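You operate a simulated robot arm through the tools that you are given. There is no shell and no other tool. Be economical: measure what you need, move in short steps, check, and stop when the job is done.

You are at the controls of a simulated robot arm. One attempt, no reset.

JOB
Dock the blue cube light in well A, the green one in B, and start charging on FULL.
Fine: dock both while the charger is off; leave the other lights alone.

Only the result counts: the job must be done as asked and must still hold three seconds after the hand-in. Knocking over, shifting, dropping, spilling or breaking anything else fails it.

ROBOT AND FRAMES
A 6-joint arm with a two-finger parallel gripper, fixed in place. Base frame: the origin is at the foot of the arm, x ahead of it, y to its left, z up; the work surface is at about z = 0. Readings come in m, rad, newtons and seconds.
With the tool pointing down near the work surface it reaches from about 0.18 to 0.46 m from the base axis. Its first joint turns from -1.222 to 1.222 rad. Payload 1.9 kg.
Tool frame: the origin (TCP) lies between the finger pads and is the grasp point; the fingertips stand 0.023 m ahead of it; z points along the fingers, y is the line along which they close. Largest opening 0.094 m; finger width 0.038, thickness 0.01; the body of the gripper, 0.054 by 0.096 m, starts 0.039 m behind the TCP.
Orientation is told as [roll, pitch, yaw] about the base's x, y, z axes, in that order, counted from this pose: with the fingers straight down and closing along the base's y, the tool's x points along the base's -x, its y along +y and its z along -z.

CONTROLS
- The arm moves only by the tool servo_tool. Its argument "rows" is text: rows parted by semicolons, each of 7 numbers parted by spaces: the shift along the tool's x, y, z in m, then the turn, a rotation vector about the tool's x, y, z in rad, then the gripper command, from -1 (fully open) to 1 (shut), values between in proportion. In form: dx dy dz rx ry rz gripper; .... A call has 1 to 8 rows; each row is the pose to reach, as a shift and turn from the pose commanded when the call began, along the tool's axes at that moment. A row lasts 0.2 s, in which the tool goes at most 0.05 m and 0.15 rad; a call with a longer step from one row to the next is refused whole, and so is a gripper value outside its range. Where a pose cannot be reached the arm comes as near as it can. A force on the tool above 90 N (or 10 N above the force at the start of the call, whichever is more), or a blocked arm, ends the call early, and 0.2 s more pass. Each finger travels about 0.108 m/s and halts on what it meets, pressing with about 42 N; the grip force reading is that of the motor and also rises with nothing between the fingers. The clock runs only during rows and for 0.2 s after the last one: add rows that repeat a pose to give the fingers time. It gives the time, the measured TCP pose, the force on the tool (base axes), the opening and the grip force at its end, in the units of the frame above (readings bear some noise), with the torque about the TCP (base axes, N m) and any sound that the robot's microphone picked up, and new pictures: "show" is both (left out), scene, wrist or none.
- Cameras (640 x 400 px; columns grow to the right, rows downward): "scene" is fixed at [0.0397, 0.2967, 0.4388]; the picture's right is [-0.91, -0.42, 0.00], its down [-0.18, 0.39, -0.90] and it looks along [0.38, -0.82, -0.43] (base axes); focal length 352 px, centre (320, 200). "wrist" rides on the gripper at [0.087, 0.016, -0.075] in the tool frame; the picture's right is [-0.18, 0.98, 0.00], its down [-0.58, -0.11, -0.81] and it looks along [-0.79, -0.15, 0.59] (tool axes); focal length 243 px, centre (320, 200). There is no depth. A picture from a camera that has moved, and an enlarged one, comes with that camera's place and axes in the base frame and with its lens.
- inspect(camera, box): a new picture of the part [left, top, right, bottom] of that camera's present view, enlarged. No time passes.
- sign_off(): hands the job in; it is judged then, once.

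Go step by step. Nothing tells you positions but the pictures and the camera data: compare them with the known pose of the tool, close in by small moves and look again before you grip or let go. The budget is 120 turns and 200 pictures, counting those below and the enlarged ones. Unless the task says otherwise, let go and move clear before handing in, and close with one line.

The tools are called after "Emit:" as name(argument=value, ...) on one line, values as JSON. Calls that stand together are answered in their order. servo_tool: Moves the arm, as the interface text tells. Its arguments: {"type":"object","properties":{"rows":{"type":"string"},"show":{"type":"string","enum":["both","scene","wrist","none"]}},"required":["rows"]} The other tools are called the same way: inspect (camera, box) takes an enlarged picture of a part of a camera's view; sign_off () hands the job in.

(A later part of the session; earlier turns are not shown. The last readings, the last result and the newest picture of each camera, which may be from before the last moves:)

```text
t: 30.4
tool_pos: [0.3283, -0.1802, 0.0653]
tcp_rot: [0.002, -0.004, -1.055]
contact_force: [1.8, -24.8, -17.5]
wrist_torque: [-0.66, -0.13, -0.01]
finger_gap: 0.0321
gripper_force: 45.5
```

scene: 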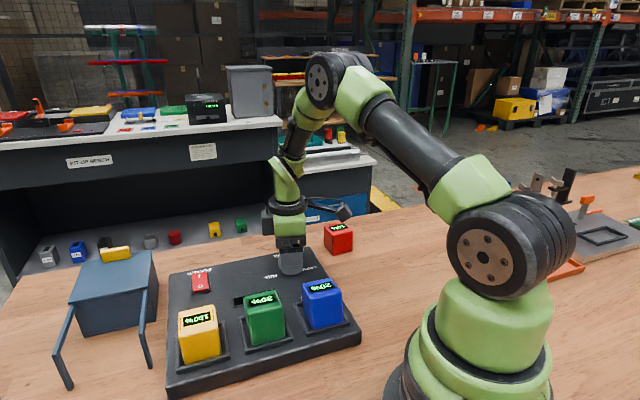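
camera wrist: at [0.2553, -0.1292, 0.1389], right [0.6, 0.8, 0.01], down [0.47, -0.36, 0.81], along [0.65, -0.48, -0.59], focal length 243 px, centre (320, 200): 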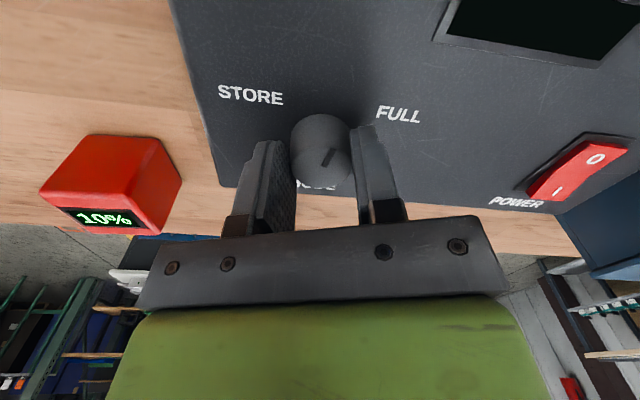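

Emit:
servo_tool(rows="-0.0018 -0.0009 0 0 0 0 0.6;-0.0018 -0.0009 0 0 0 0.1 0.6;-0.0018 -0.0009 0 0 0 0.2 0.6;-0.0018 -0.0009 0 0 0 0.3 0.6;-0.0018 -0.0009 0 0 0 0.4 0.6;-0.0018 -0.0009 0 0 0 0.5 0.6;-0.0018 -0.0009 0 0 0 0.5 0.6", show="wrist")

Emit:
inspect(camera="wrist", box=[240, 80, 400, 200])

```text
t: 32.0
tool_pos: [0.3281, -0.1809, 0.0642]
tcp_rot: [0.005, -0.001, -1.553]
contact_force: [20.5, 6.0, -4.2]
wrist_torque: [-0.06, -0.37, 0.19]
finger_gap: 0.032
gripper_force: 45.4
camera wrist: at [0.3426, -0.0947, 0.1396], right [0.99, -0.17, 0.01], down [-0.1, -0.58, 0.81], along [-0.13, -0.8, -0.59], focal length 243 px, centre (320, 200)
```

wrist: 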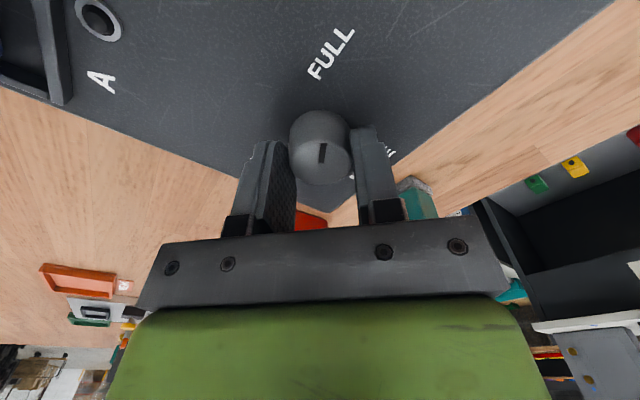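

```text
3.33 times, centred on (320, 140) of wrist
camera zoom: at [0.3426, -0.0947, 0.1396], right [0.99, -0.17, 0.01], down [-0.1, -0.58, 0.81], along [-0.13, -0.8, -0.59], focal length 809 px, centre (320, 400)
```

zoom: 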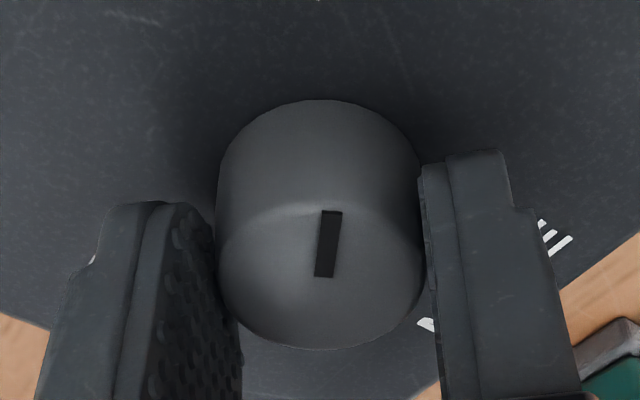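

The pointer now lines up with FULL to within 1–2°. I open and rise, then verify.

Emit:
servo_tool(rows="0 0.001 0 0 0 0 0.2;0 0.001 0 0 0 0 -0.2;0 0.001 0 0 0 0 -0.2;0 0.001 -0.03 0 0 0 -0.2;0 0.001 -0.07 0 0 0 -0.2;0 0.001 -0.09 0 0 0 -0.2;0 0.001 -0.09 0 0 0 -0.2", show="wrist")

Emit:
inspect(camera="wrist", box=[220, 0, 420, 125])

Emit:
inspect(camera="scene", box=[170, 230, 350, 345])

```text
t: 33.6
tool_pos: [0.327, -0.1798, 0.1551]
tcp_rot: [0.003, -0.001, -1.553]
contact_force: [-0.2, 0.4, -0.6]
wrist_torque: [0.0, -0.02, 0.02]
finger_gap: 0.0564
gripper_force: 0.1
camera wrist: at [0.3407, -0.0948, 0.2296], right [0.99, -0.17, 0.0], down [-0.1, -0.58, 0.81], along [-0.13, -0.79, -0.59], focal length 243 px, centre (320, 200)
```

wrist: 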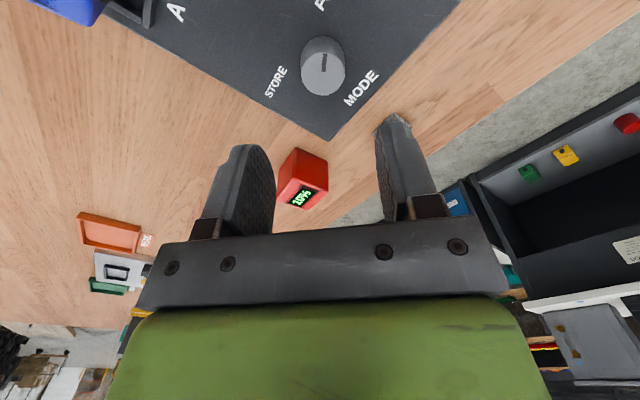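

```text
3.20 times, centred on (320, 62) of wrist
camera zoom: at [0.3407, -0.0948, 0.2296], right [0.99, -0.17, 0.0], down [-0.1, -0.58, 0.81], along [-0.13, -0.79, -0.59], focal length 776 px, centre (320, 640)
```

zoom: 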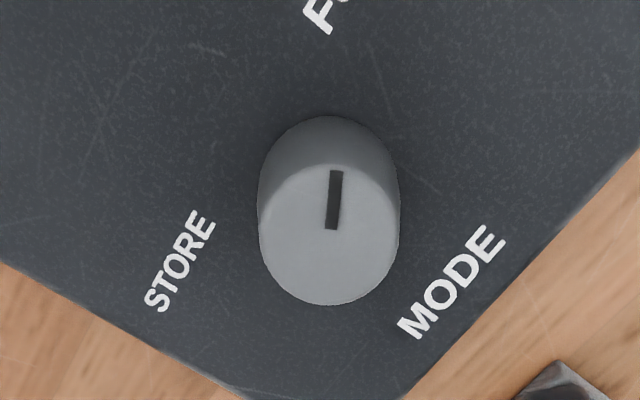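

```text
3.48 times, centred on (260, 288) of scene
camera zoom: at [0.0397, 0.2967, 0.4388], right [-0.91, -0.42, 0.0], down [-0.18, 0.39, -0.9], along [0.38, -0.82, -0.43], focal length 1223 px, centre (529, -104)
```

zoom: 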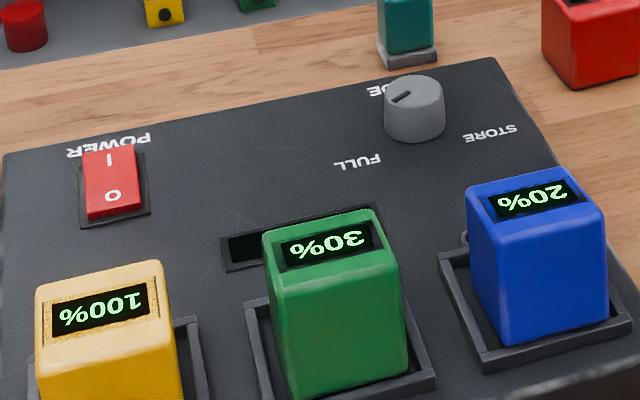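

I zoom on the knob in the scene camera, as done before the turn, to compare angles.

Emit:
inspect(camera="scene", box=[240, 240, 300, 280])

Emit:
inspect(camera="scene", box=[180, 260, 220, 300])

```text
10.00 times, centred on (270, 260) of scene
camera zoom: at [0.0397, 0.2967, 0.4388], right [-0.91, -0.42, 0.0], down [-0.18, 0.39, -0.9], along [0.38, -0.82, -0.43], focal length 3516 px, centre (820, -400)
```

zoom: 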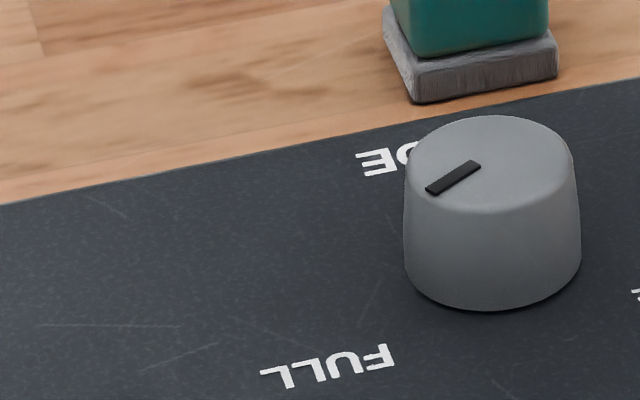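

```text
10.00 times, centred on (200, 280) of scene
camera zoom: at [0.0397, 0.2967, 0.4388], right [-0.91, -0.42, 0.0], down [-0.18, 0.39, -0.9], along [0.38, -0.82, -0.43], focal length 3516 px, centre (1520, -600)
```

zoom: 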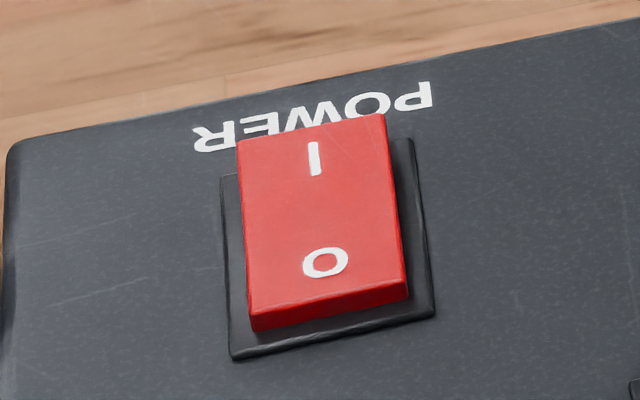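

Pointer measures 199° → 69°, symmetric about the charger axis: on FULL. The rocker's I end is at about (0.441,-0.073), z≈0.05; I go above it, tool at yaw +0.785, fingers shut.

Emit:
servo_tool(rows="0.0125 0.0137 0 0 0 -0.146 0.3;0.025 0.0275 0 0 0 -0.292 1;0.0375 0.041 0 0 0 -0.438 1;0.05 0.055 0 0 0 -0.584 1;0.0625 0.069 0 0 0 -0.73 1;0.075 0.0825 0 0 0 -0.876 1;0.0875 0.096 0 0 0 -1.022 1;0.1 0.11 0 0 0 -1.168 1", show="none")

Emit:
servo_tool(rows="0 0 0 0 0 -0.146 1;0 0 0 0 0 -0.292 1;0 0 0 0 0 -0.438 1;0 0 0 0 0 -0.584 1;0 0 0 0 0 -0.73 1;0 0 0 0 0 -0.876 1;0 0 0 0 0 -1.022 1;0 0 0 0 0 -1.168 1")

```text
t: 35.4
tool_pos: [0.4379, -0.0768, 0.1561]
tcp_rot: [0.001, -0.001, -0.382]
contact_force: [0.4, -0.7, -0.8]
wrist_torque: [-0.01, 0.0, 0.03]
finger_gap: 0.0001
gripper_force: 42.4
```

```text
t: 37.2
tool_pos: [0.4367, -0.0785, 0.1552]
tcp_rot: [-0.002, 0.0, 0.786]
contact_force: [-0.2, 0.0, -0.4]
wrist_torque: [0.0, 0.04, 0.0]
finger_gap: 0.0003
gripper_force: 42.5
camera wrist: at [0.3634, -0.1297, 0.2301], right [-0.57, 0.82, 0.0], down [0.49, 0.33, 0.81], along [0.67, 0.46, -0.59], focal length 243 px, centre (320, 200)
```

scene: 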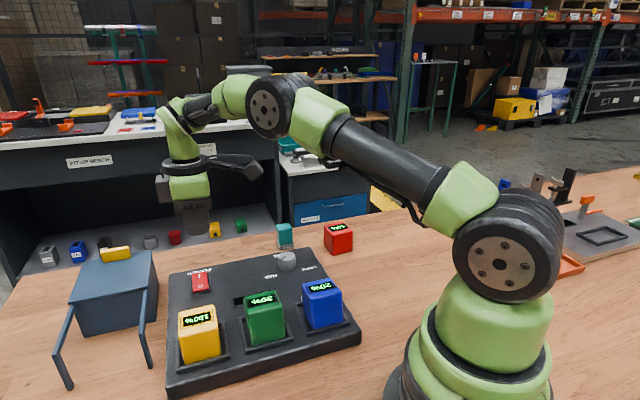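
wrist: 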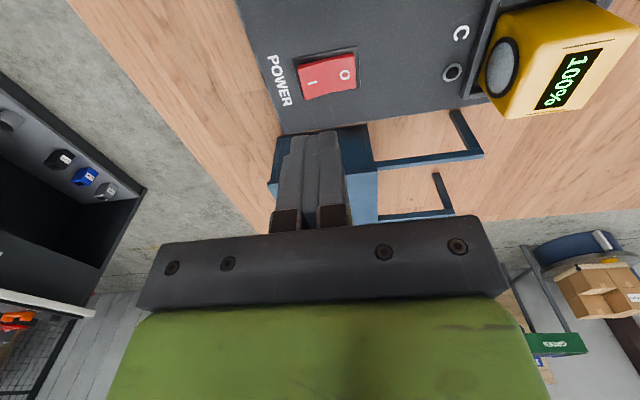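

Triangulating both views puts the I mark at about (0.448,-0.078), z≈0.045. I place the closed fingertips over the I half, stop ~6 mm above, and check that the arm got there.

Emit:
servo_tool(rows="-0.0084 -0.0048 0.02 0 0 0 1;-0.0084 -0.0048 0.045 0 0 0 1;-0.0084 -0.0048 0.065 0 0 0 1;-0.0084 -0.0048 0.075 0 0 0 1;-0.0084 -0.0048 0.075 0 0 0 1")

Emit:
inspect(camera="scene", box=[170, 240, 240, 300])

Emit:
inspect(camera="wrist", box=[220, 40, 420, 190])

```text
t: 38.4
tool_pos: [0.4462, -0.0749, 0.0798]
tcp_rot: [-0.003, -0.001, 0.783]
contact_force: [0.1, -0.1, 0.5]
wrist_torque: [-0.04, 0.03, -0.01]
finger_gap: 0.0002
gripper_force: 42.0
camera wrist: at [0.3728, -0.1263, 0.1545], right [-0.56, 0.83, 0.0], down [0.49, 0.33, 0.81], along [0.67, 0.45, -0.59], focal length 243 px, centre (320, 200)
```

scene: 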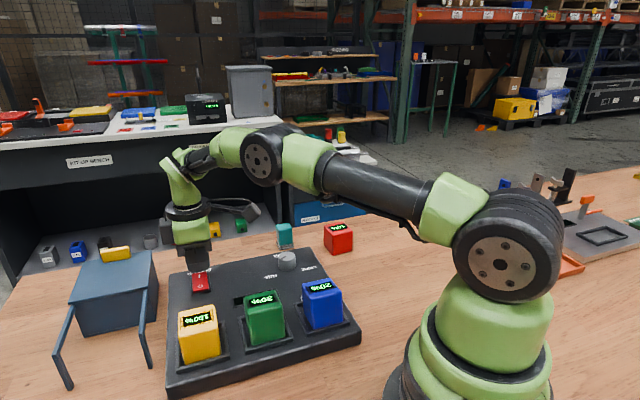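
wrist: 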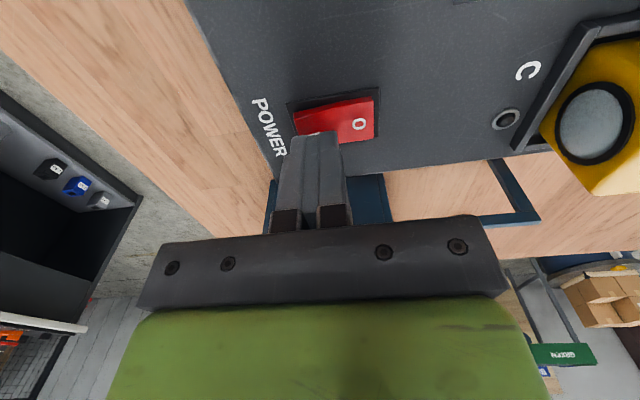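

```text
6.67 times, centred on (205, 270) of scene
camera zoom: at [0.0397, 0.2967, 0.4388], right [-0.91, -0.42, 0.0], down [-0.18, 0.39, -0.9], along [0.38, -0.82, -0.43], focal length 2344 px, centre (1087, -267)
```

zoom: 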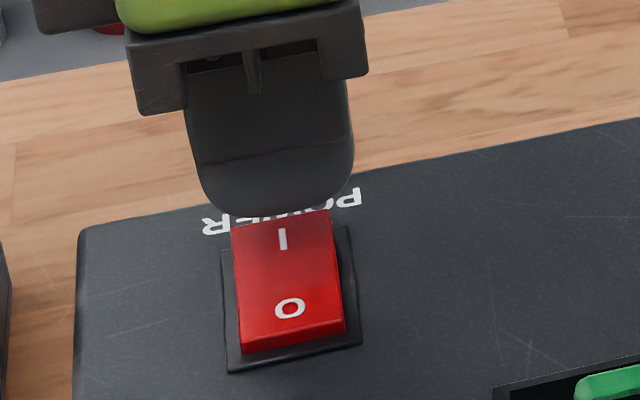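

```text
2.67 times, centred on (320, 115) of wrist
camera zoom: at [0.3728, -0.1263, 0.1545], right [-0.56, 0.83, 0.0], down [0.49, 0.33, 0.81], along [0.67, 0.45, -0.59], focal length 647 px, centre (320, 427)
```

zoom: 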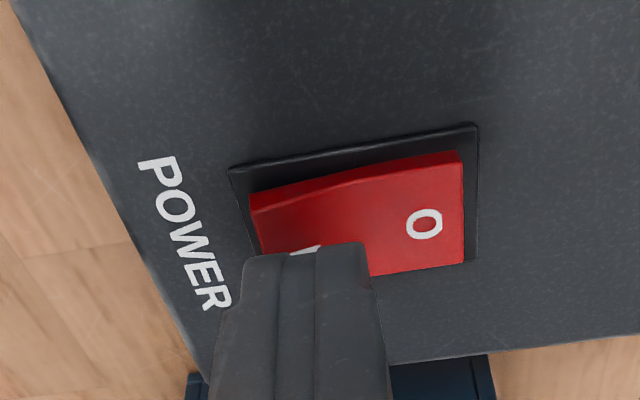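

The tip is centred across the rocker; I shift 3 mm toward the I end and press down in small steps.

Emit:
servo_tool(rows="0 -0.003 0 0 0 0 1;0 -0.003 0.003 0 0 0 1;0 -0.003 0.006 0 0 0 1;0 -0.003 0.009 0 0 0 1;0 -0.003 0.011 0 0 0 1;0 -0.003 0.011 0 0 0 1")

Emit:
inspect(camera="scene", box=[170, 240, 240, 300])

```text
t: 39.8
tool_pos: [0.4478, -0.0776, 0.0686]
tcp_rot: [-0.002, -0.002, 0.782]
contact_force: [-0.7, -0.5, -0.5]
wrist_torque: [-0.02, 0.02, 0.03]
finger_gap: 0.0
gripper_force: 42.3
camera wrist: at [0.3748, -0.1289, 0.1434], right [-0.56, 0.83, 0.0], down [0.49, 0.33, 0.81], along [0.67, 0.45, -0.59], focal length 243 px, centre (320, 200)
```

scene: 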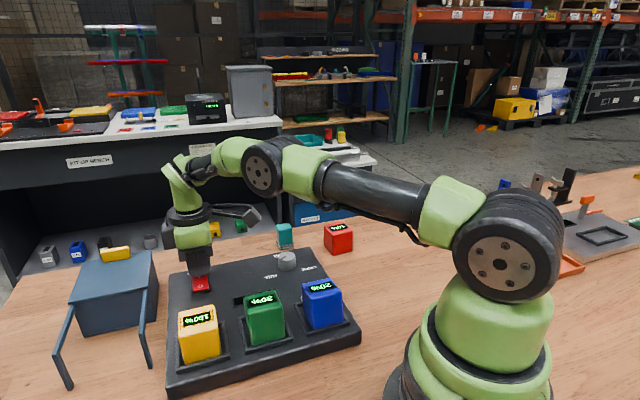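
wrist: 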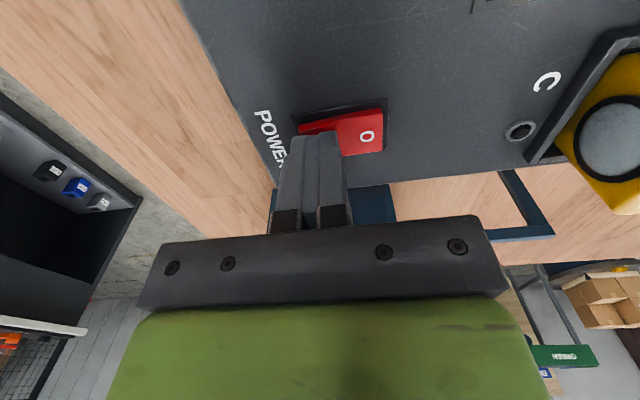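

```text
6.67 times, centred on (205, 270) of scene
camera zoom: at [0.0397, 0.2967, 0.4388], right [-0.91, -0.42, 0.0], down [-0.18, 0.39, -0.9], along [0.38, -0.82, -0.43], focal length 2344 px, centre (1087, -267)
```

zoom: 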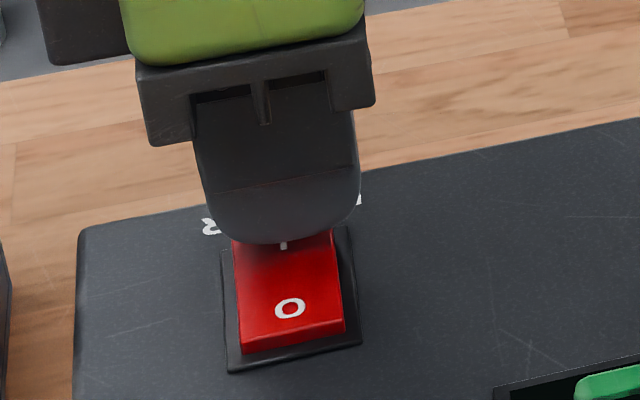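

No contact yet; I keep pressing down in 1.5 mm steps.

Emit:
servo_tool(rows="0 0 0.0015 0 0 0 1;0 0 0.003 0 0 0 1;0 0 0.0045 0 0 0 1;0 0 0.0045 0 0 0 1", show="none")

Emit:
inspect(camera="scene", box=[170, 240, 240, 300])

```text
t: 40.8
tool_pos: [0.4486, -0.0787, 0.0646]
tcp_rot: [-0.002, -0.001, 0.785]
contact_force: [0.4, -0.3, 0.4]
wrist_torque: [-0.04, 0.0, 0.02]
finger_gap: 0.0
gripper_force: 42.5
```

```text
6.67 times, centred on (205, 270) of scene
camera zoom: at [0.0397, 0.2967, 0.4388], right [-0.91, -0.42, 0.0], down [-0.18, 0.39, -0.9], along [0.38, -0.82, -0.43], focal length 2344 px, centre (1087, -267)
```

zoom: 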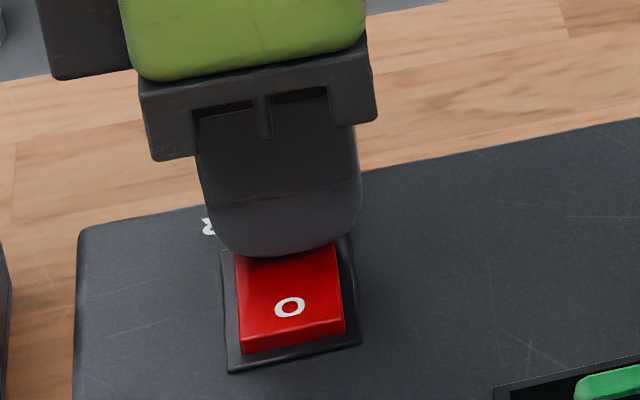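

Emit:
servo_tool(rows="0 0 0.0015 0 0 0 1;0 0 0.003 0 0 0 1;0 0 0.0045 0 0 0 1;0 0 0.0045 0 0 0 1", show="none")

Emit:
inspect(camera="scene", box=[170, 240, 240, 300])

Emit:
inspect(camera="wrist", box=[220, 40, 420, 190])

```text
t: 41.8
tool_pos: [0.4488, -0.0775, 0.062]
tcp_rot: [-0.002, -0.005, 0.784]
contact_force: [-17.6, 4.5, 35.3]
wrist_torque: [0.11, 0.84, -0.09]
finger_gap: 0.0001
gripper_force: 41.9
```

```text
6.67 times, centred on (205, 270) of scene
camera zoom: at [0.0396, 0.2967, 0.4388], right [-0.91, -0.42, 0.0], down [-0.18, 0.39, -0.9], along [0.38, -0.82, -0.43], focal length 2344 px, centre (1087, -267)
```

zoom: 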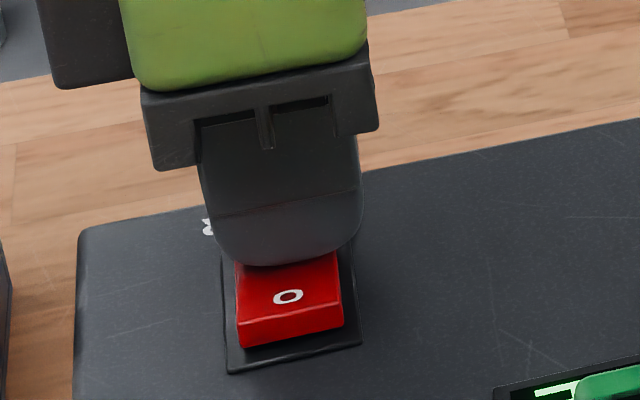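

```text
2.67 times, centred on (320, 115) of wrist
camera zoom: at [0.3749, -0.129, 0.1361], right [-0.56, 0.83, 0.0], down [0.49, 0.33, 0.81], along [0.67, 0.45, -0.59], focal length 647 px, centre (320, 427)
```

zoom: 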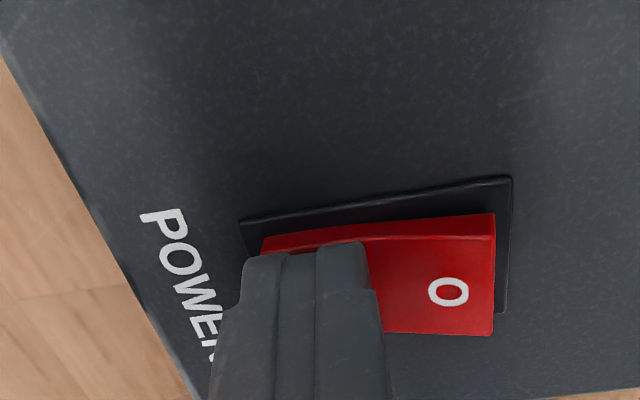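

The rocker has flipped (O end raised) and the charger display has lit up. I rise clear and check the display and LEDs.

Emit:
servo_tool(rows="0 0 -0.01 0 0 0 1;0 0 -0.05 0 0 0 1;0 0 -0.09 0 0 0 1;0 0 -0.12 0 0 0 1;0 0 -0.12 0 0 0 1", show="wrist")

Emit:
inspect(camera="scene", box=[165, 240, 365, 365])

Emit:
inspect(camera="scene", box=[220, 280, 260, 310])

```text
t: 43.0
tool_pos: [0.4475, -0.0788, 0.1803]
tcp_rot: [-0.003, -0.002, 0.784]
contact_force: [-0.4, 0.2, 1.0]
wrist_torque: [0.0, 0.0, 0.02]
finger_gap: 0.0
gripper_force: 42.0
camera wrist: at [0.3739, -0.1284, 0.2548], right [-0.56, 0.83, 0.0], down [0.49, 0.33, 0.81], along [0.67, 0.45, -0.59], focal length 243 px, centre (320, 200)
```

wrist: 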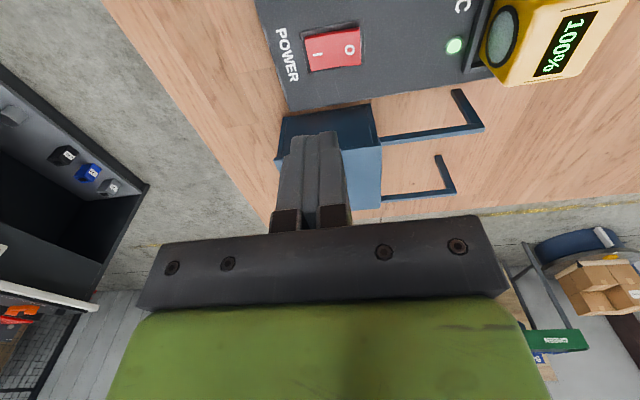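

```text
3.20 times, centred on (265, 302) of scene
camera zoom: at [0.0397, 0.2967, 0.4388], right [-0.91, -0.42, 0.0], down [-0.18, 0.39, -0.9], along [0.38, -0.82, -0.43], focal length 1125 px, centre (496, -128)
```

zoom: 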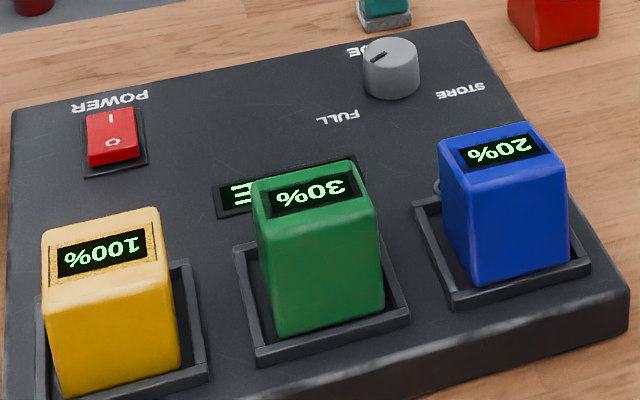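

```text
13.33 times, centred on (240, 295) of scene
camera zoom: at [0.0397, 0.2967, 0.4388], right [-0.91, -0.42, 0.0], down [-0.18, 0.39, -0.9], along [0.38, -0.82, -0.43], focal length 4689 px, centre (1387, -1067)
```

zoom: 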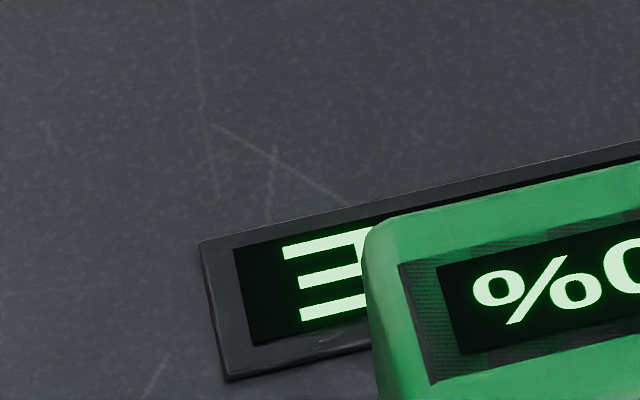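

C's LED is lit, but the display text ends with "E", which may read STORE rather than FULL. I move the wrist camera over to read the display and the other LEDs.

Emit:
servo_tool(rows="0.02 0.016 -0.02 0 0 0.14 1;0.04 0.033 -0.04 0 0 0.28 1;0.06 0.05 -0.06 0 0 0.42 1;0.08 0.066 -0.08 0 0 0.56 1;0.1 0.082 -0.1 0 0 0.7 1;0.12 0.099 -0.1 0 0 0.84 1;0.14 0.115 -0.1 0 0 0.98 1;0.1617 0.1316 -0.1 0 0 1.12 1", show="none")

Emit:
servo_tool(rows="0 0 0 0 0 0.15 -0.2;0 0 0 0 0 0.3 -0.2;0 0 0 0 0 0.44 -0.2", show="wrist")

Emit:
inspect(camera="wrist", box=[200, 0, 520, 200])

```text
t: 44.8
tool_pos: [0.2381, -0.0995, 0.2794]
tcp_rot: [0.003, -0.002, -0.342]
contact_force: [0.5, -0.4, -1.0]
wrist_torque: [0.0, 0.0, -0.02]
finger_gap: 0.0
gripper_force: 42.0
```

```text
t: 45.6
tool_pos: [0.2411, -0.0987, 0.2798]
tcp_rot: [0.001, 0.0, -0.779]
contact_force: [-0.5, 0.0, -1.1]
wrist_torque: [0.04, 0.0, 0.02]
finger_gap: 0.0564
gripper_force: 0.0
camera wrist: at [0.1895, -0.0282, 0.3543], right [0.82, 0.57, 0.0], down [0.34, -0.49, 0.81], along [0.46, -0.66, -0.59], focal length 243 px, centre (320, 200)
```

wrist: 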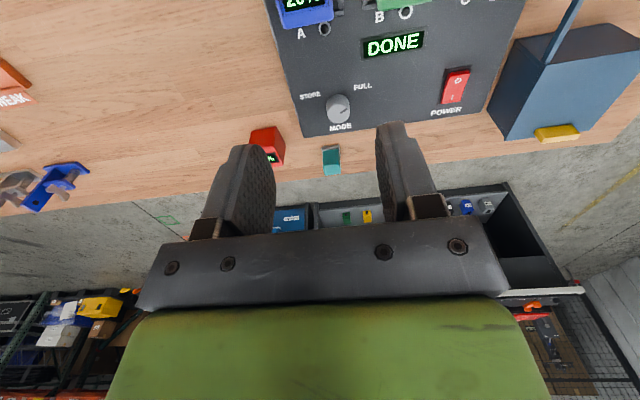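

```text
2.00 times, centred on (360, 100) of wrist
camera zoom: at [0.1895, -0.0282, 0.3543], right [0.82, 0.57, 0.0], down [0.34, -0.49, 0.81], along [0.46, -0.66, -0.59], focal length 485 px, centre (240, 400)
```

zoom: 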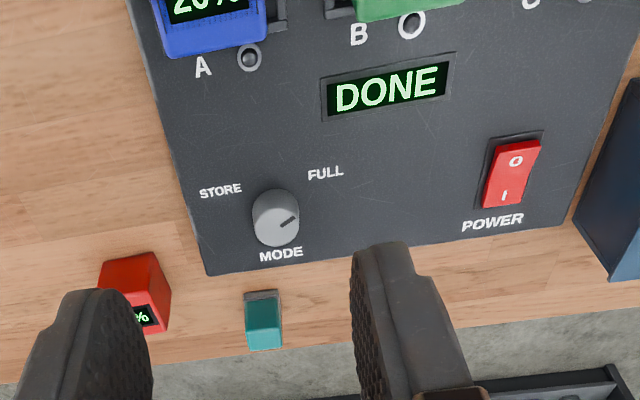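

The display reads DONE with only C's LED lit, so the charger does not see the lights in A and B; they probably aren't seated on the contacts. I move the camera back to look at the wells closely.

Emit:
servo_tool(rows="0.03 0.02 0 0 0 0 -0.2;0.06 0.04 0 0 0 0 -0.2;0.09 0.06 0 0 0 0 -0.2;0.1084 0.0798 0 0 0 0 -0.2;0.1084 0.0798 0 0 0 0 -0.2", show="wrist")

Emit:
inspect(camera="wrist", box=[180, 0, 480, 160])

Emit:
inspect(camera="scene", box=[160, 290, 360, 390])

```text
t: 46.8
tool_pos: [0.2181, 0.0358, 0.2798]
tcp_rot: [0.001, -0.002, -0.776]
contact_force: [0.5, -1.1, -0.7]
wrist_torque: [-0.04, 0.02, 0.02]
finger_gap: 0.0561
gripper_force: 0.1
camera wrist: at [0.1662, 0.1069, 0.3545], right [0.82, 0.57, 0.0], down [0.34, -0.49, 0.81], along [0.46, -0.66, -0.59], focal length 243 px, centre (320, 200)
```

wrist: 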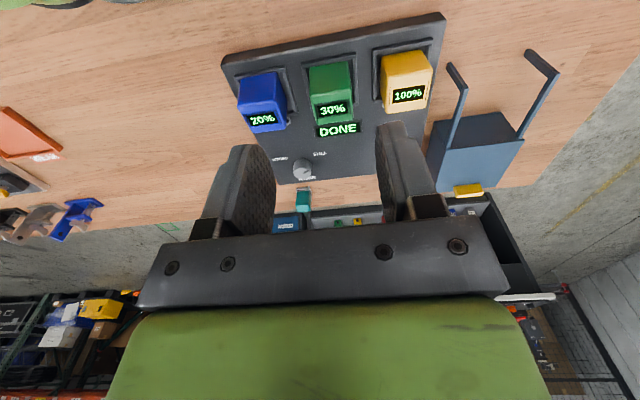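

```text
2.13 times, centred on (330, 80) of wrist
camera zoom: at [0.1662, 0.1069, 0.3545], right [0.82, 0.57, 0.0], down [0.34, -0.49, 0.81], along [0.46, -0.66, -0.59], focal length 518 px, centre (299, 456)
```

zoom: 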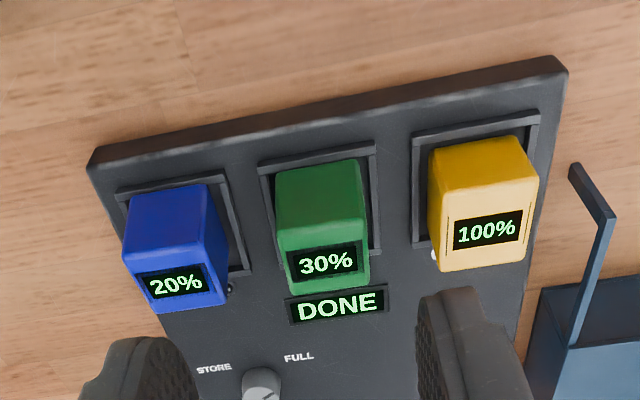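

```text
3.20 times, centred on (260, 340) of scene
camera zoom: at [0.0397, 0.2967, 0.4388], right [-0.91, -0.42, 0.0], down [-0.18, 0.39, -0.9], along [0.38, -0.82, -0.43], focal length 1125 px, centre (512, -248)
```

zoom: 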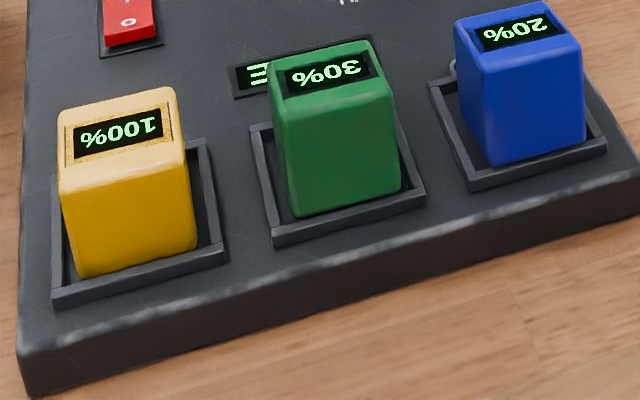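

Positions in the wells look alike for all three. I zoom in on each to compare seating depth and the LEDs.

Emit:
inspect(camera="scene", box=[170, 305, 234, 390])

Emit:
inspect(camera="scene", box=[234, 285, 298, 370])

Emit:
inspect(camera="scene", box=[290, 265, 360, 355])

Emit:
inspect(camera="wrist", box=[220, 20, 440, 150])

```text
4.71 times, centred on (202, 348) of scene
camera zoom: at [0.0397, 0.2967, 0.4388], right [-0.91, -0.42, 0.0], down [-0.18, 0.39, -0.9], along [0.38, -0.82, -0.43], focal length 1655 px, centre (875, -494)
```

zoom: 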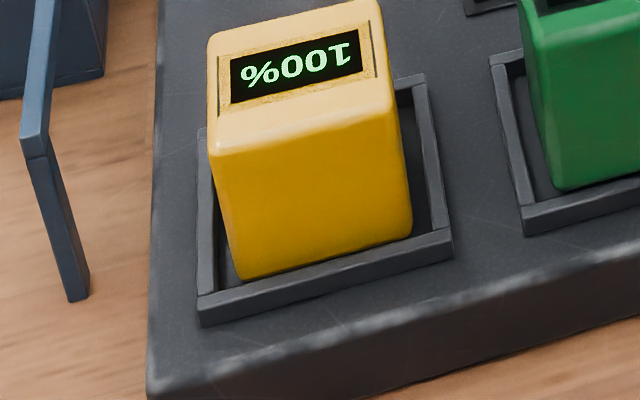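

```text
4.71 times, centred on (266, 328) of scene
camera zoom: at [0.0397, 0.2967, 0.4388], right [-0.91, -0.42, 0.0], down [-0.18, 0.39, -0.9], along [0.38, -0.82, -0.43], focal length 1655 px, centre (574, -400)
```

zoom: 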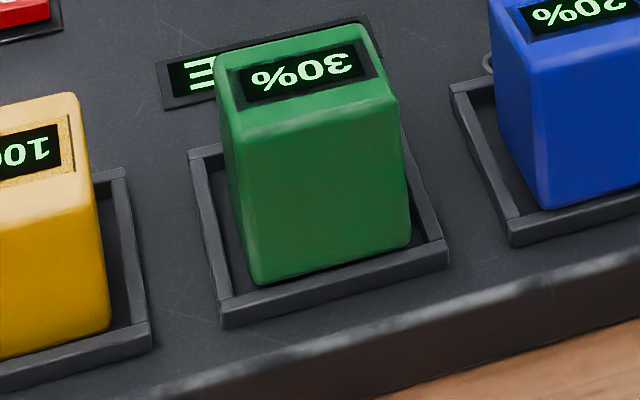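

```text
4.44 times, centred on (325, 310) of scene
camera zoom: at [0.0397, 0.2967, 0.4388], right [-0.91, -0.42, 0.0], down [-0.18, 0.39, -0.9], along [0.38, -0.82, -0.43], focal length 1563 px, centre (298, -289)
```

zoom: 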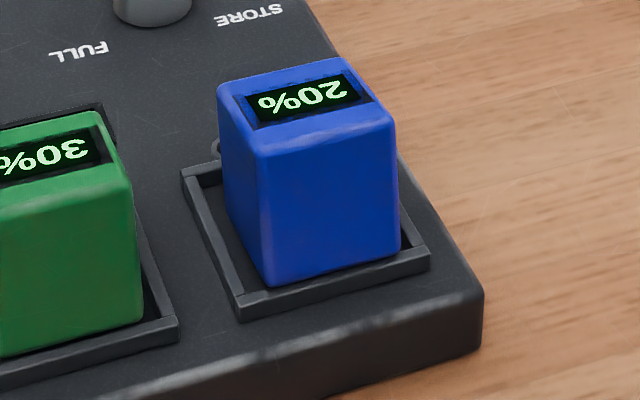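

```text
2.91 times, centred on (330, 85) of wrist
camera zoom: at [0.1662, 0.1069, 0.3545], right [0.82, 0.57, 0.0], down [0.34, -0.49, 0.81], along [0.46, -0.66, -0.59], focal length 706 px, centre (291, 534)
```

zoom: 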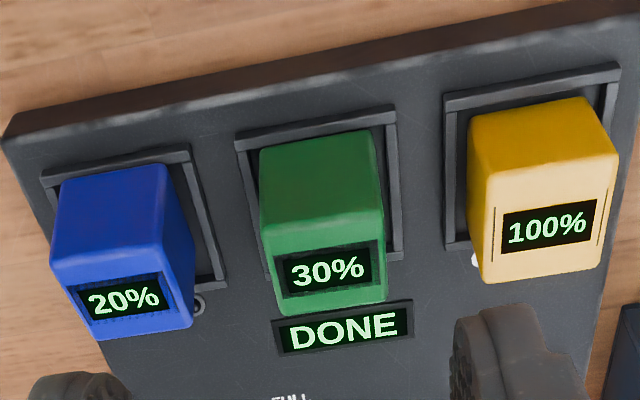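

Measured against the near rim, yellow has ~11 mm of gap, green ~9 and blue only ~6: mine sit too far forward of the contacts. I zoom to measure this precisely.

Emit:
inspect(camera="wrist", box=[225, 50, 305, 100])

Emit:
inspect(camera="wrist", box=[292, 40, 372, 90])

Emit:
inspect(camera="wrist", box=[365, 25, 445, 75])

```text
8.00 times, centred on (265, 75) of wrist
camera zoom: at [0.1662, 0.1069, 0.3545], right [0.82, 0.57, 0.0], down [0.34, -0.49, 0.81], along [0.46, -0.66, -0.59], focal length 1941 px, centre (760, 1200)
```

zoom: 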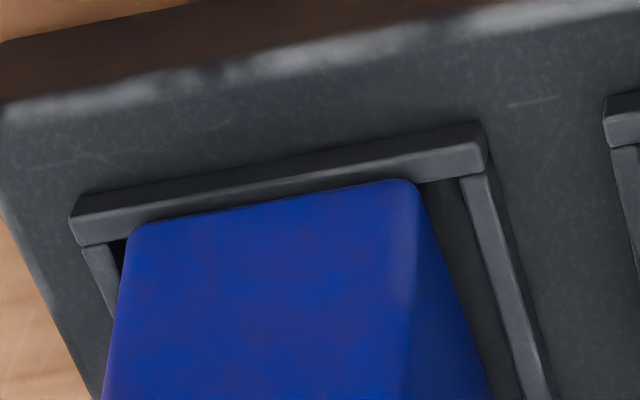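

```text
8.00 times, centred on (332, 65) of wrist
camera zoom: at [0.1662, 0.1069, 0.3545], right [0.82, 0.57, 0.0], down [0.34, -0.49, 0.81], along [0.46, -0.66, -0.59], focal length 1941 px, centre (224, 1280)
```

zoom: 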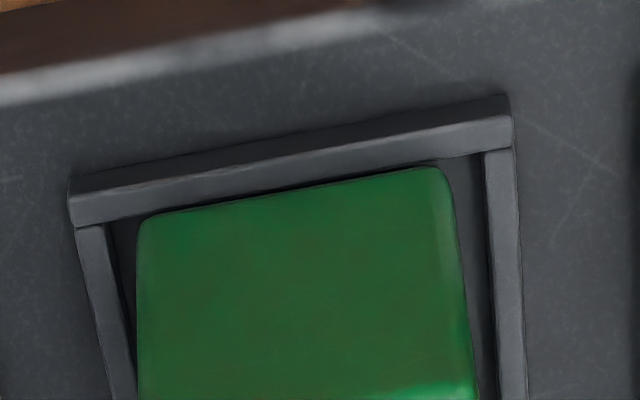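

```text
8.00 times, centred on (405, 50) of wrist
camera zoom: at [0.1662, 0.1069, 0.3545], right [0.82, 0.57, 0.0], down [0.34, -0.49, 0.81], along [0.46, -0.66, -0.59], focal length 1941 px, centre (-360, 1400)
```

zoom: 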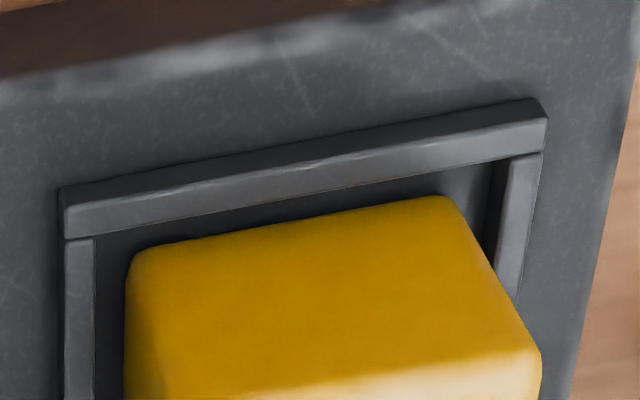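

Clear now: blue overlaps the near rim (≈5.5 mm too far forward, ≈2.5 mm toward -u) and green is ≈3 mm too far forward compared with yellow. I'll switch the charger off, reseat both, then restart; first to the O end of the rocker.

Emit:
servo_tool(rows="-0.027 0.01 0 0 0 -0.14 1;-0.054 0.02 0 0 0 -0.28 1;-0.081 0.03 0 0 0 -0.42 1;-0.109 0.04 0 0 0 -0.56 1;-0.136 0.05 0 0 0 -0.7 1;-0.163 0.06 0.02 0 0 -0.84 1;-0.19 0.07 0.04 0 0 -0.98 1;-0.2175 0.0802 0.06 0 0 -1.12 1", show="none")

Emit:
servo_tool(rows="0 0 0.04 0 0 -0.147 1;0 0 0.08 0 0 -0.294 1;0 0 0.11 0 0 -0.441 1;0 0 0.14 0 0 -0.441 1;0 0 0.14 0 0 -0.441 1")

Emit:
inspect(camera="wrist", box=[220, 40, 420, 190])

Emit:
inspect(camera="scene", box=[170, 240, 240, 300])

```text
t: 48.6
tool_pos: [0.4315, -0.0584, 0.221]
tcp_rot: [0.001, -0.001, 0.344]
contact_force: [0.3, -0.6, 0.6]
wrist_torque: [-0.01, 0.02, -0.03]
finger_gap: 0.0
gripper_force: 42.0
```

```text
t: 49.8
tool_pos: [0.4298, -0.062, 0.0804]
tcp_rot: [-0.002, -0.002, 0.785]
contact_force: [-0.8, 0.5, 0.1]
wrist_torque: [0.04, 0.0, -0.01]
finger_gap: 0.0001
gripper_force: 41.9
camera wrist: at [0.3573, -0.1123, 0.1549], right [-0.56, 0.83, 0.0], down [0.49, 0.33, 0.81], along [0.67, 0.46, -0.59], focal length 243 px, centre (320, 200)
```

scene: 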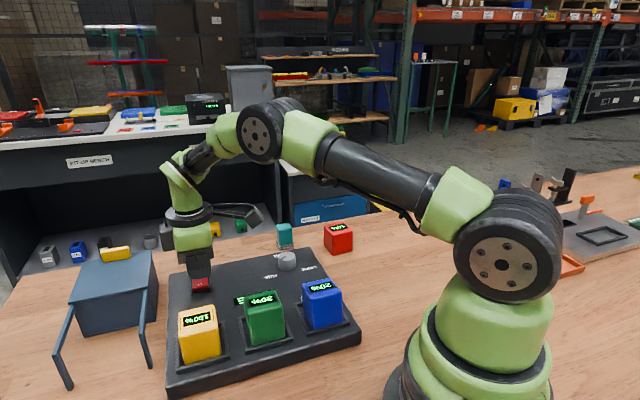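
wrist: 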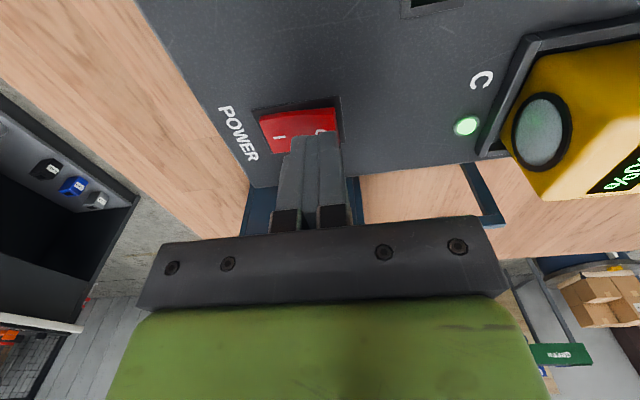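

```text
2.67 times, centred on (320, 115) of wrist
camera zoom: at [0.3573, -0.1123, 0.1549], right [-0.56, 0.83, 0.0], down [0.49, 0.33, 0.81], along [0.67, 0.46, -0.59], focal length 647 px, centre (320, 427)
```

zoom: 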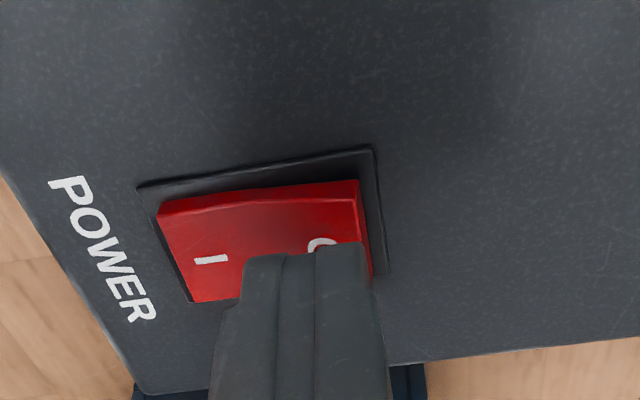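

```text
6.67 times, centred on (205, 270) of scene
camera zoom: at [0.0397, 0.2967, 0.4388], right [-0.91, -0.42, 0.0], down [-0.18, 0.39, -0.9], along [0.38, -0.82, -0.43], focal length 2344 px, centre (1087, -267)
```

zoom: 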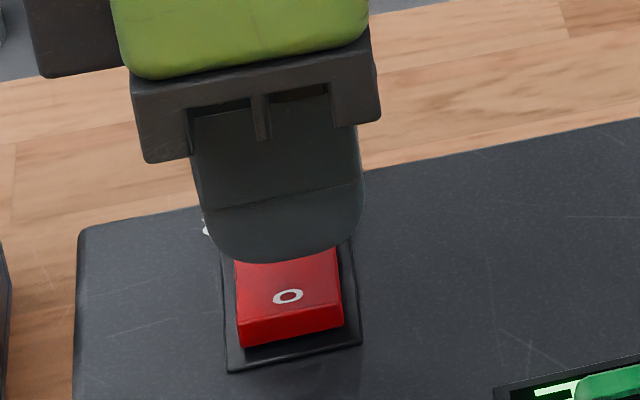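

Well placed over the O half. I press down.

Emit:
servo_tool(rows="0 0.001 0.006 0 0 0 1;0 0.001 0.012 0 0 0 1;0 0.001 0.015 0 0 0 1;0 0.001 0.017 0 0 0 1;0 0.001 0.0185 0 0 0 1;0 0.001 0.0185 0 0 0 1", show="none")

Emit:
inspect(camera="scene", box=[170, 240, 270, 320])

```text
t: 51.2
tool_pos: [0.4295, -0.059, 0.0626]
tcp_rot: [-0.001, -0.002, 0.784]
contact_force: [-0.9, 2.0, 1.0]
wrist_torque: [0.02, 0.04, -0.02]
finger_gap: 0.0
gripper_force: 41.9
```

```text
5.00 times, centred on (220, 280) of scene
camera zoom: at [0.0397, 0.2967, 0.4388], right [-0.91, -0.42, 0.0], down [-0.18, 0.39, -0.9], along [0.38, -0.82, -0.43], focal length 1758 px, centre (820, -200)
```

zoom: 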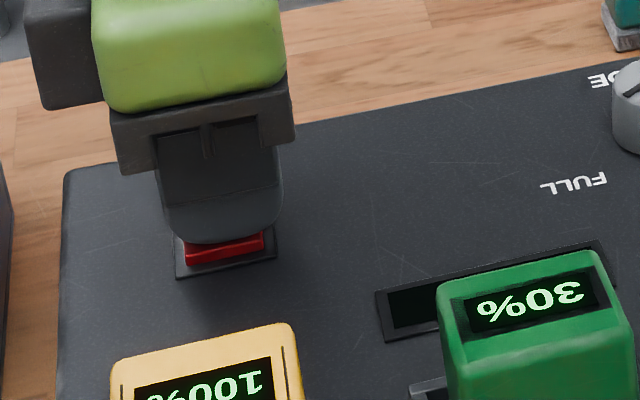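

The display is dark: the charger is off. Now I rise and go over green, tool back at yaw ≈ -0.782, fingers opened to 0.068.

Emit:
servo_tool(rows="0 0 -0.045 0 0 0 1;0 0 -0.09 0 0 0 1;0.014 0.023 -0.117 0 0 0.14 1;0.028 0.046 -0.117 0 0 0.28 1;0.042 0.069 -0.117 0 0 0.42 1;0.056 0.092 -0.117 0 0 0.56 0.3;0.07 0.115 -0.117 0 0 0.7 -0.45;0.0827 0.1365 -0.117 0 0 0.84 -0.45", show="none")

Emit:
servo_tool(rows="0 0 0 0 0 0.146 -0.45;0 0 0 0 0 0.292 -0.45;0 0 0 0 0 0.438 -0.45;0 0 0 0 0 0.584 -0.45;0 0 0 0 0 0.727 -0.45;0 0 0 0 0 0.727 -0.45", show="wrist")

Emit:
inspect(camera="wrist", box=[240, 0, 400, 130])

```text
t: 53.0
tool_pos: [0.276, -0.0224, 0.1787]
tcp_rot: [-0.001, 0.0, -0.06]
contact_force: [0.3, 0.3, -0.2]
wrist_torque: [-0.02, 0.0, 0.02]
finger_gap: 0.0681
gripper_force: 0.1
```

```text
t: 54.4
tool_pos: [0.2745, -0.0229, 0.1776]
tcp_rot: [0.002, -0.004, -0.783]
contact_force: [-0.3, -0.4, 0.3]
wrist_torque: [0.04, 0.01, 0.02]
finger_gap: 0.0679
gripper_force: 0.0
camera wrist: at [0.2246, 0.0487, 0.2528], right [0.82, 0.57, 0.0], down [0.33, -0.49, 0.81], along [0.46, -0.66, -0.59], focal length 243 px, centre (320, 200)
```

wrist: 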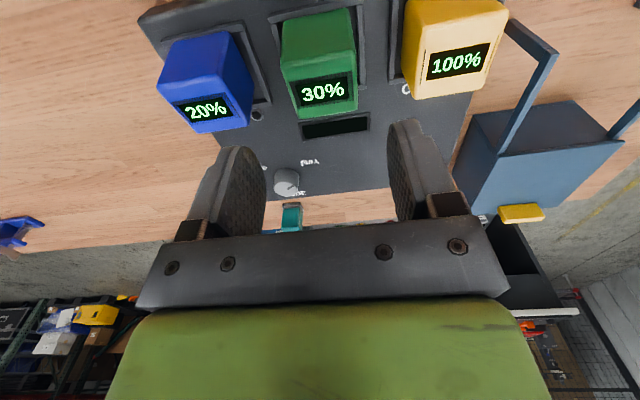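

```text
3.08 times, centred on (320, 65) of wrist
camera zoom: at [0.2246, 0.0487, 0.2528], right [0.82, 0.57, 0.0], down [0.33, -0.49, 0.81], along [0.46, -0.66, -0.59], focal length 746 px, centre (320, 615)
```

zoom: 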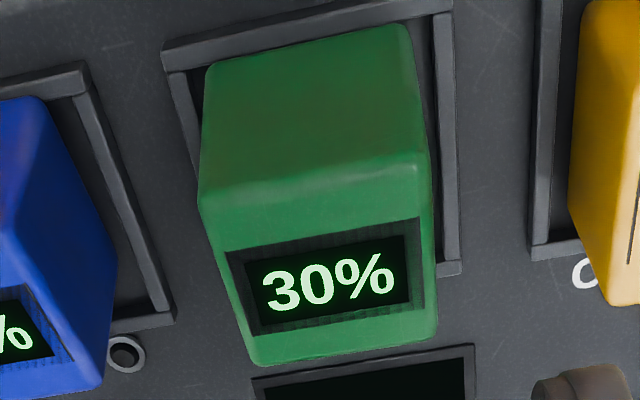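

Green is aligned under the tool. I descend, grip, lift 4 mm, shift 3.2 mm back (-x tool) and set it down.

Emit:
servo_tool(rows="0 0 0.03 0 0 0 -0.45;0 0 0.06 0 0 0 -0.45;0 0 0.09 0 0 0 -0.45;0 0 0.1 0 0 0 -0.45;0 0 0.1 0 0 0 -0.45;0 0 0.1 0 0 0 0.5;0 0 0.1 0 0 0 0.5;0 0 0.1 0 0 0 0.5", show="none")

Emit:
servo_tool(rows="0 0 -0.004 0 0 0 0.5;-0.0032 0 -0.004 0 0 0 0.5;-0.0032 0 -0.004 0 0 0 0.5", show="none")

Emit:
inspect(camera="wrist", box=[200, 0, 440, 150])

Emit:
inspect(camera="scene", box=[170, 290, 310, 380])

```text
t: 56.2
tool_pos: [0.2755, -0.0207, 0.0785]
tcp_rot: [0.001, -0.003, -0.781]
contact_force: [0.5, 0.5, 0.6]
wrist_torque: [0.01, -0.02, -0.01]
finger_gap: 0.0498
gripper_force: 41.7
```

```text
t: 57.0
tool_pos: [0.2767, -0.0236, 0.0818]
tcp_rot: [0.003, -0.001, -0.782]
contact_force: [-0.4, 0.0, -2.4]
wrist_torque: [0.03, -0.01, 0.0]
finger_gap: 0.0497
gripper_force: 41.8
```

```text
2.67 times, centred on (320, 75) of wrist
camera zoom: at [0.2274, 0.0467, 0.1568], right [0.82, 0.57, 0.0], down [0.33, -0.49, 0.81], along [0.46, -0.66, -0.59], focal length 647 px, centre (320, 533)
```

zoom: 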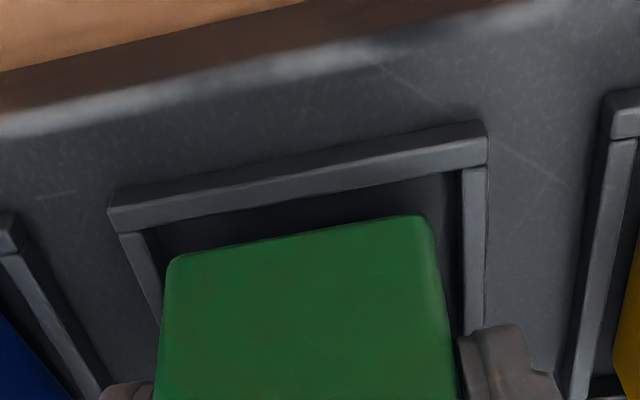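

```text
4.44 times, centred on (240, 335) of scene
camera zoom: at [0.0398, 0.2967, 0.4388], right [-0.91, -0.42, 0.0], down [-0.18, 0.39, -0.9], along [0.38, -0.82, -0.43], focal length 1563 px, centre (676, -400)
```

zoom: 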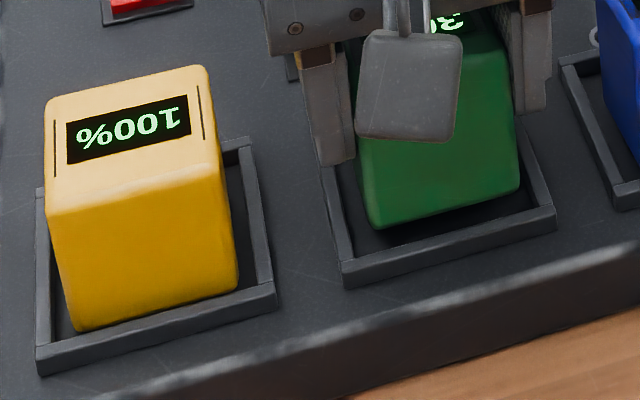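

Good offset. I set it down with a light press, release, and view the wells from the back-off pose again.

Emit:
servo_tool(rows="0 0 0.002 0 0 0 0.5;0 0 0.004 0 0 0 0.5;0 0 0.0055 0 0 0 0.5;0 0 0.0055 0 0 0 0.5", show="none")

Emit:
servo_tool(rows="0 0 -0.001 0 0 0 -0.1;0 0 -0.001 0 0 0 -0.45;0 0 -0.001 0 0 0 -0.45;0 0 -0.03 0 0 0 -0.45;0 0 -0.07 0 0 0 -0.45;0 0 -0.1 0 0 0 -0.45", show="none")

Emit:
servo_tool(rows="0.03 -0.01 -0.03 0 0 0 -0.45;0.06 -0.02 -0.06 0 0 0 -0.45;0.085 -0.02 -0.09 0 0 0 -0.45;0.085 -0.02 -0.1 0 0 0 -0.45;0.085 -0.02 -0.1 0 0 0 -0.45", show="wrist")

```text
t: 58.0
tool_pos: [0.2771, -0.0237, 0.0776]
tcp_rot: [0.004, -0.003, -0.783]
contact_force: [-6.4, 3.7, 27.4]
wrist_torque: [-0.42, -0.05, -0.1]
finger_gap: 0.0497
gripper_force: 42.0
```

```text
t: 59.4
tool_pos: [0.2775, -0.0238, 0.1756]
tcp_rot: [0.002, -0.001, -0.782]
contact_force: [-0.3, 0.3, -0.8]
wrist_torque: [-0.04, 0.01, 0.02]
finger_gap: 0.0682
gripper_force: 0.0
```

```text
t: 60.6
tool_pos: [0.2017, 0.0217, 0.2756]
tcp_rot: [0.003, -0.001, -0.782]
contact_force: [-0.2, -0.7, -0.1]
wrist_torque: [-0.02, -0.02, 0.0]
finger_gap: 0.0681
gripper_force: 0.1
camera wrist: at [0.1515, 0.0921, 0.351], right [0.82, 0.57, 0.0], down [0.33, -0.49, 0.81], along [0.46, -0.66, -0.59], focal length 243 px, centre (320, 200)
```

wrist: 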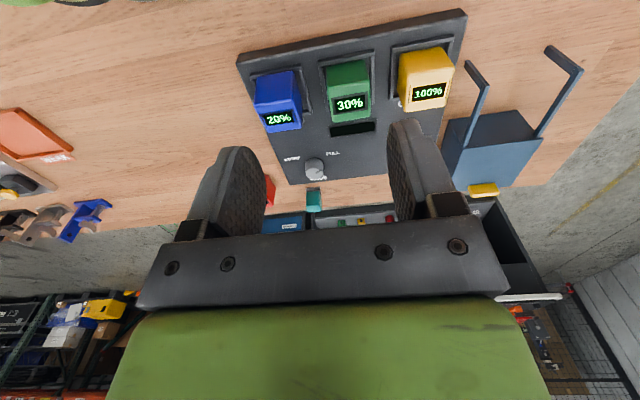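

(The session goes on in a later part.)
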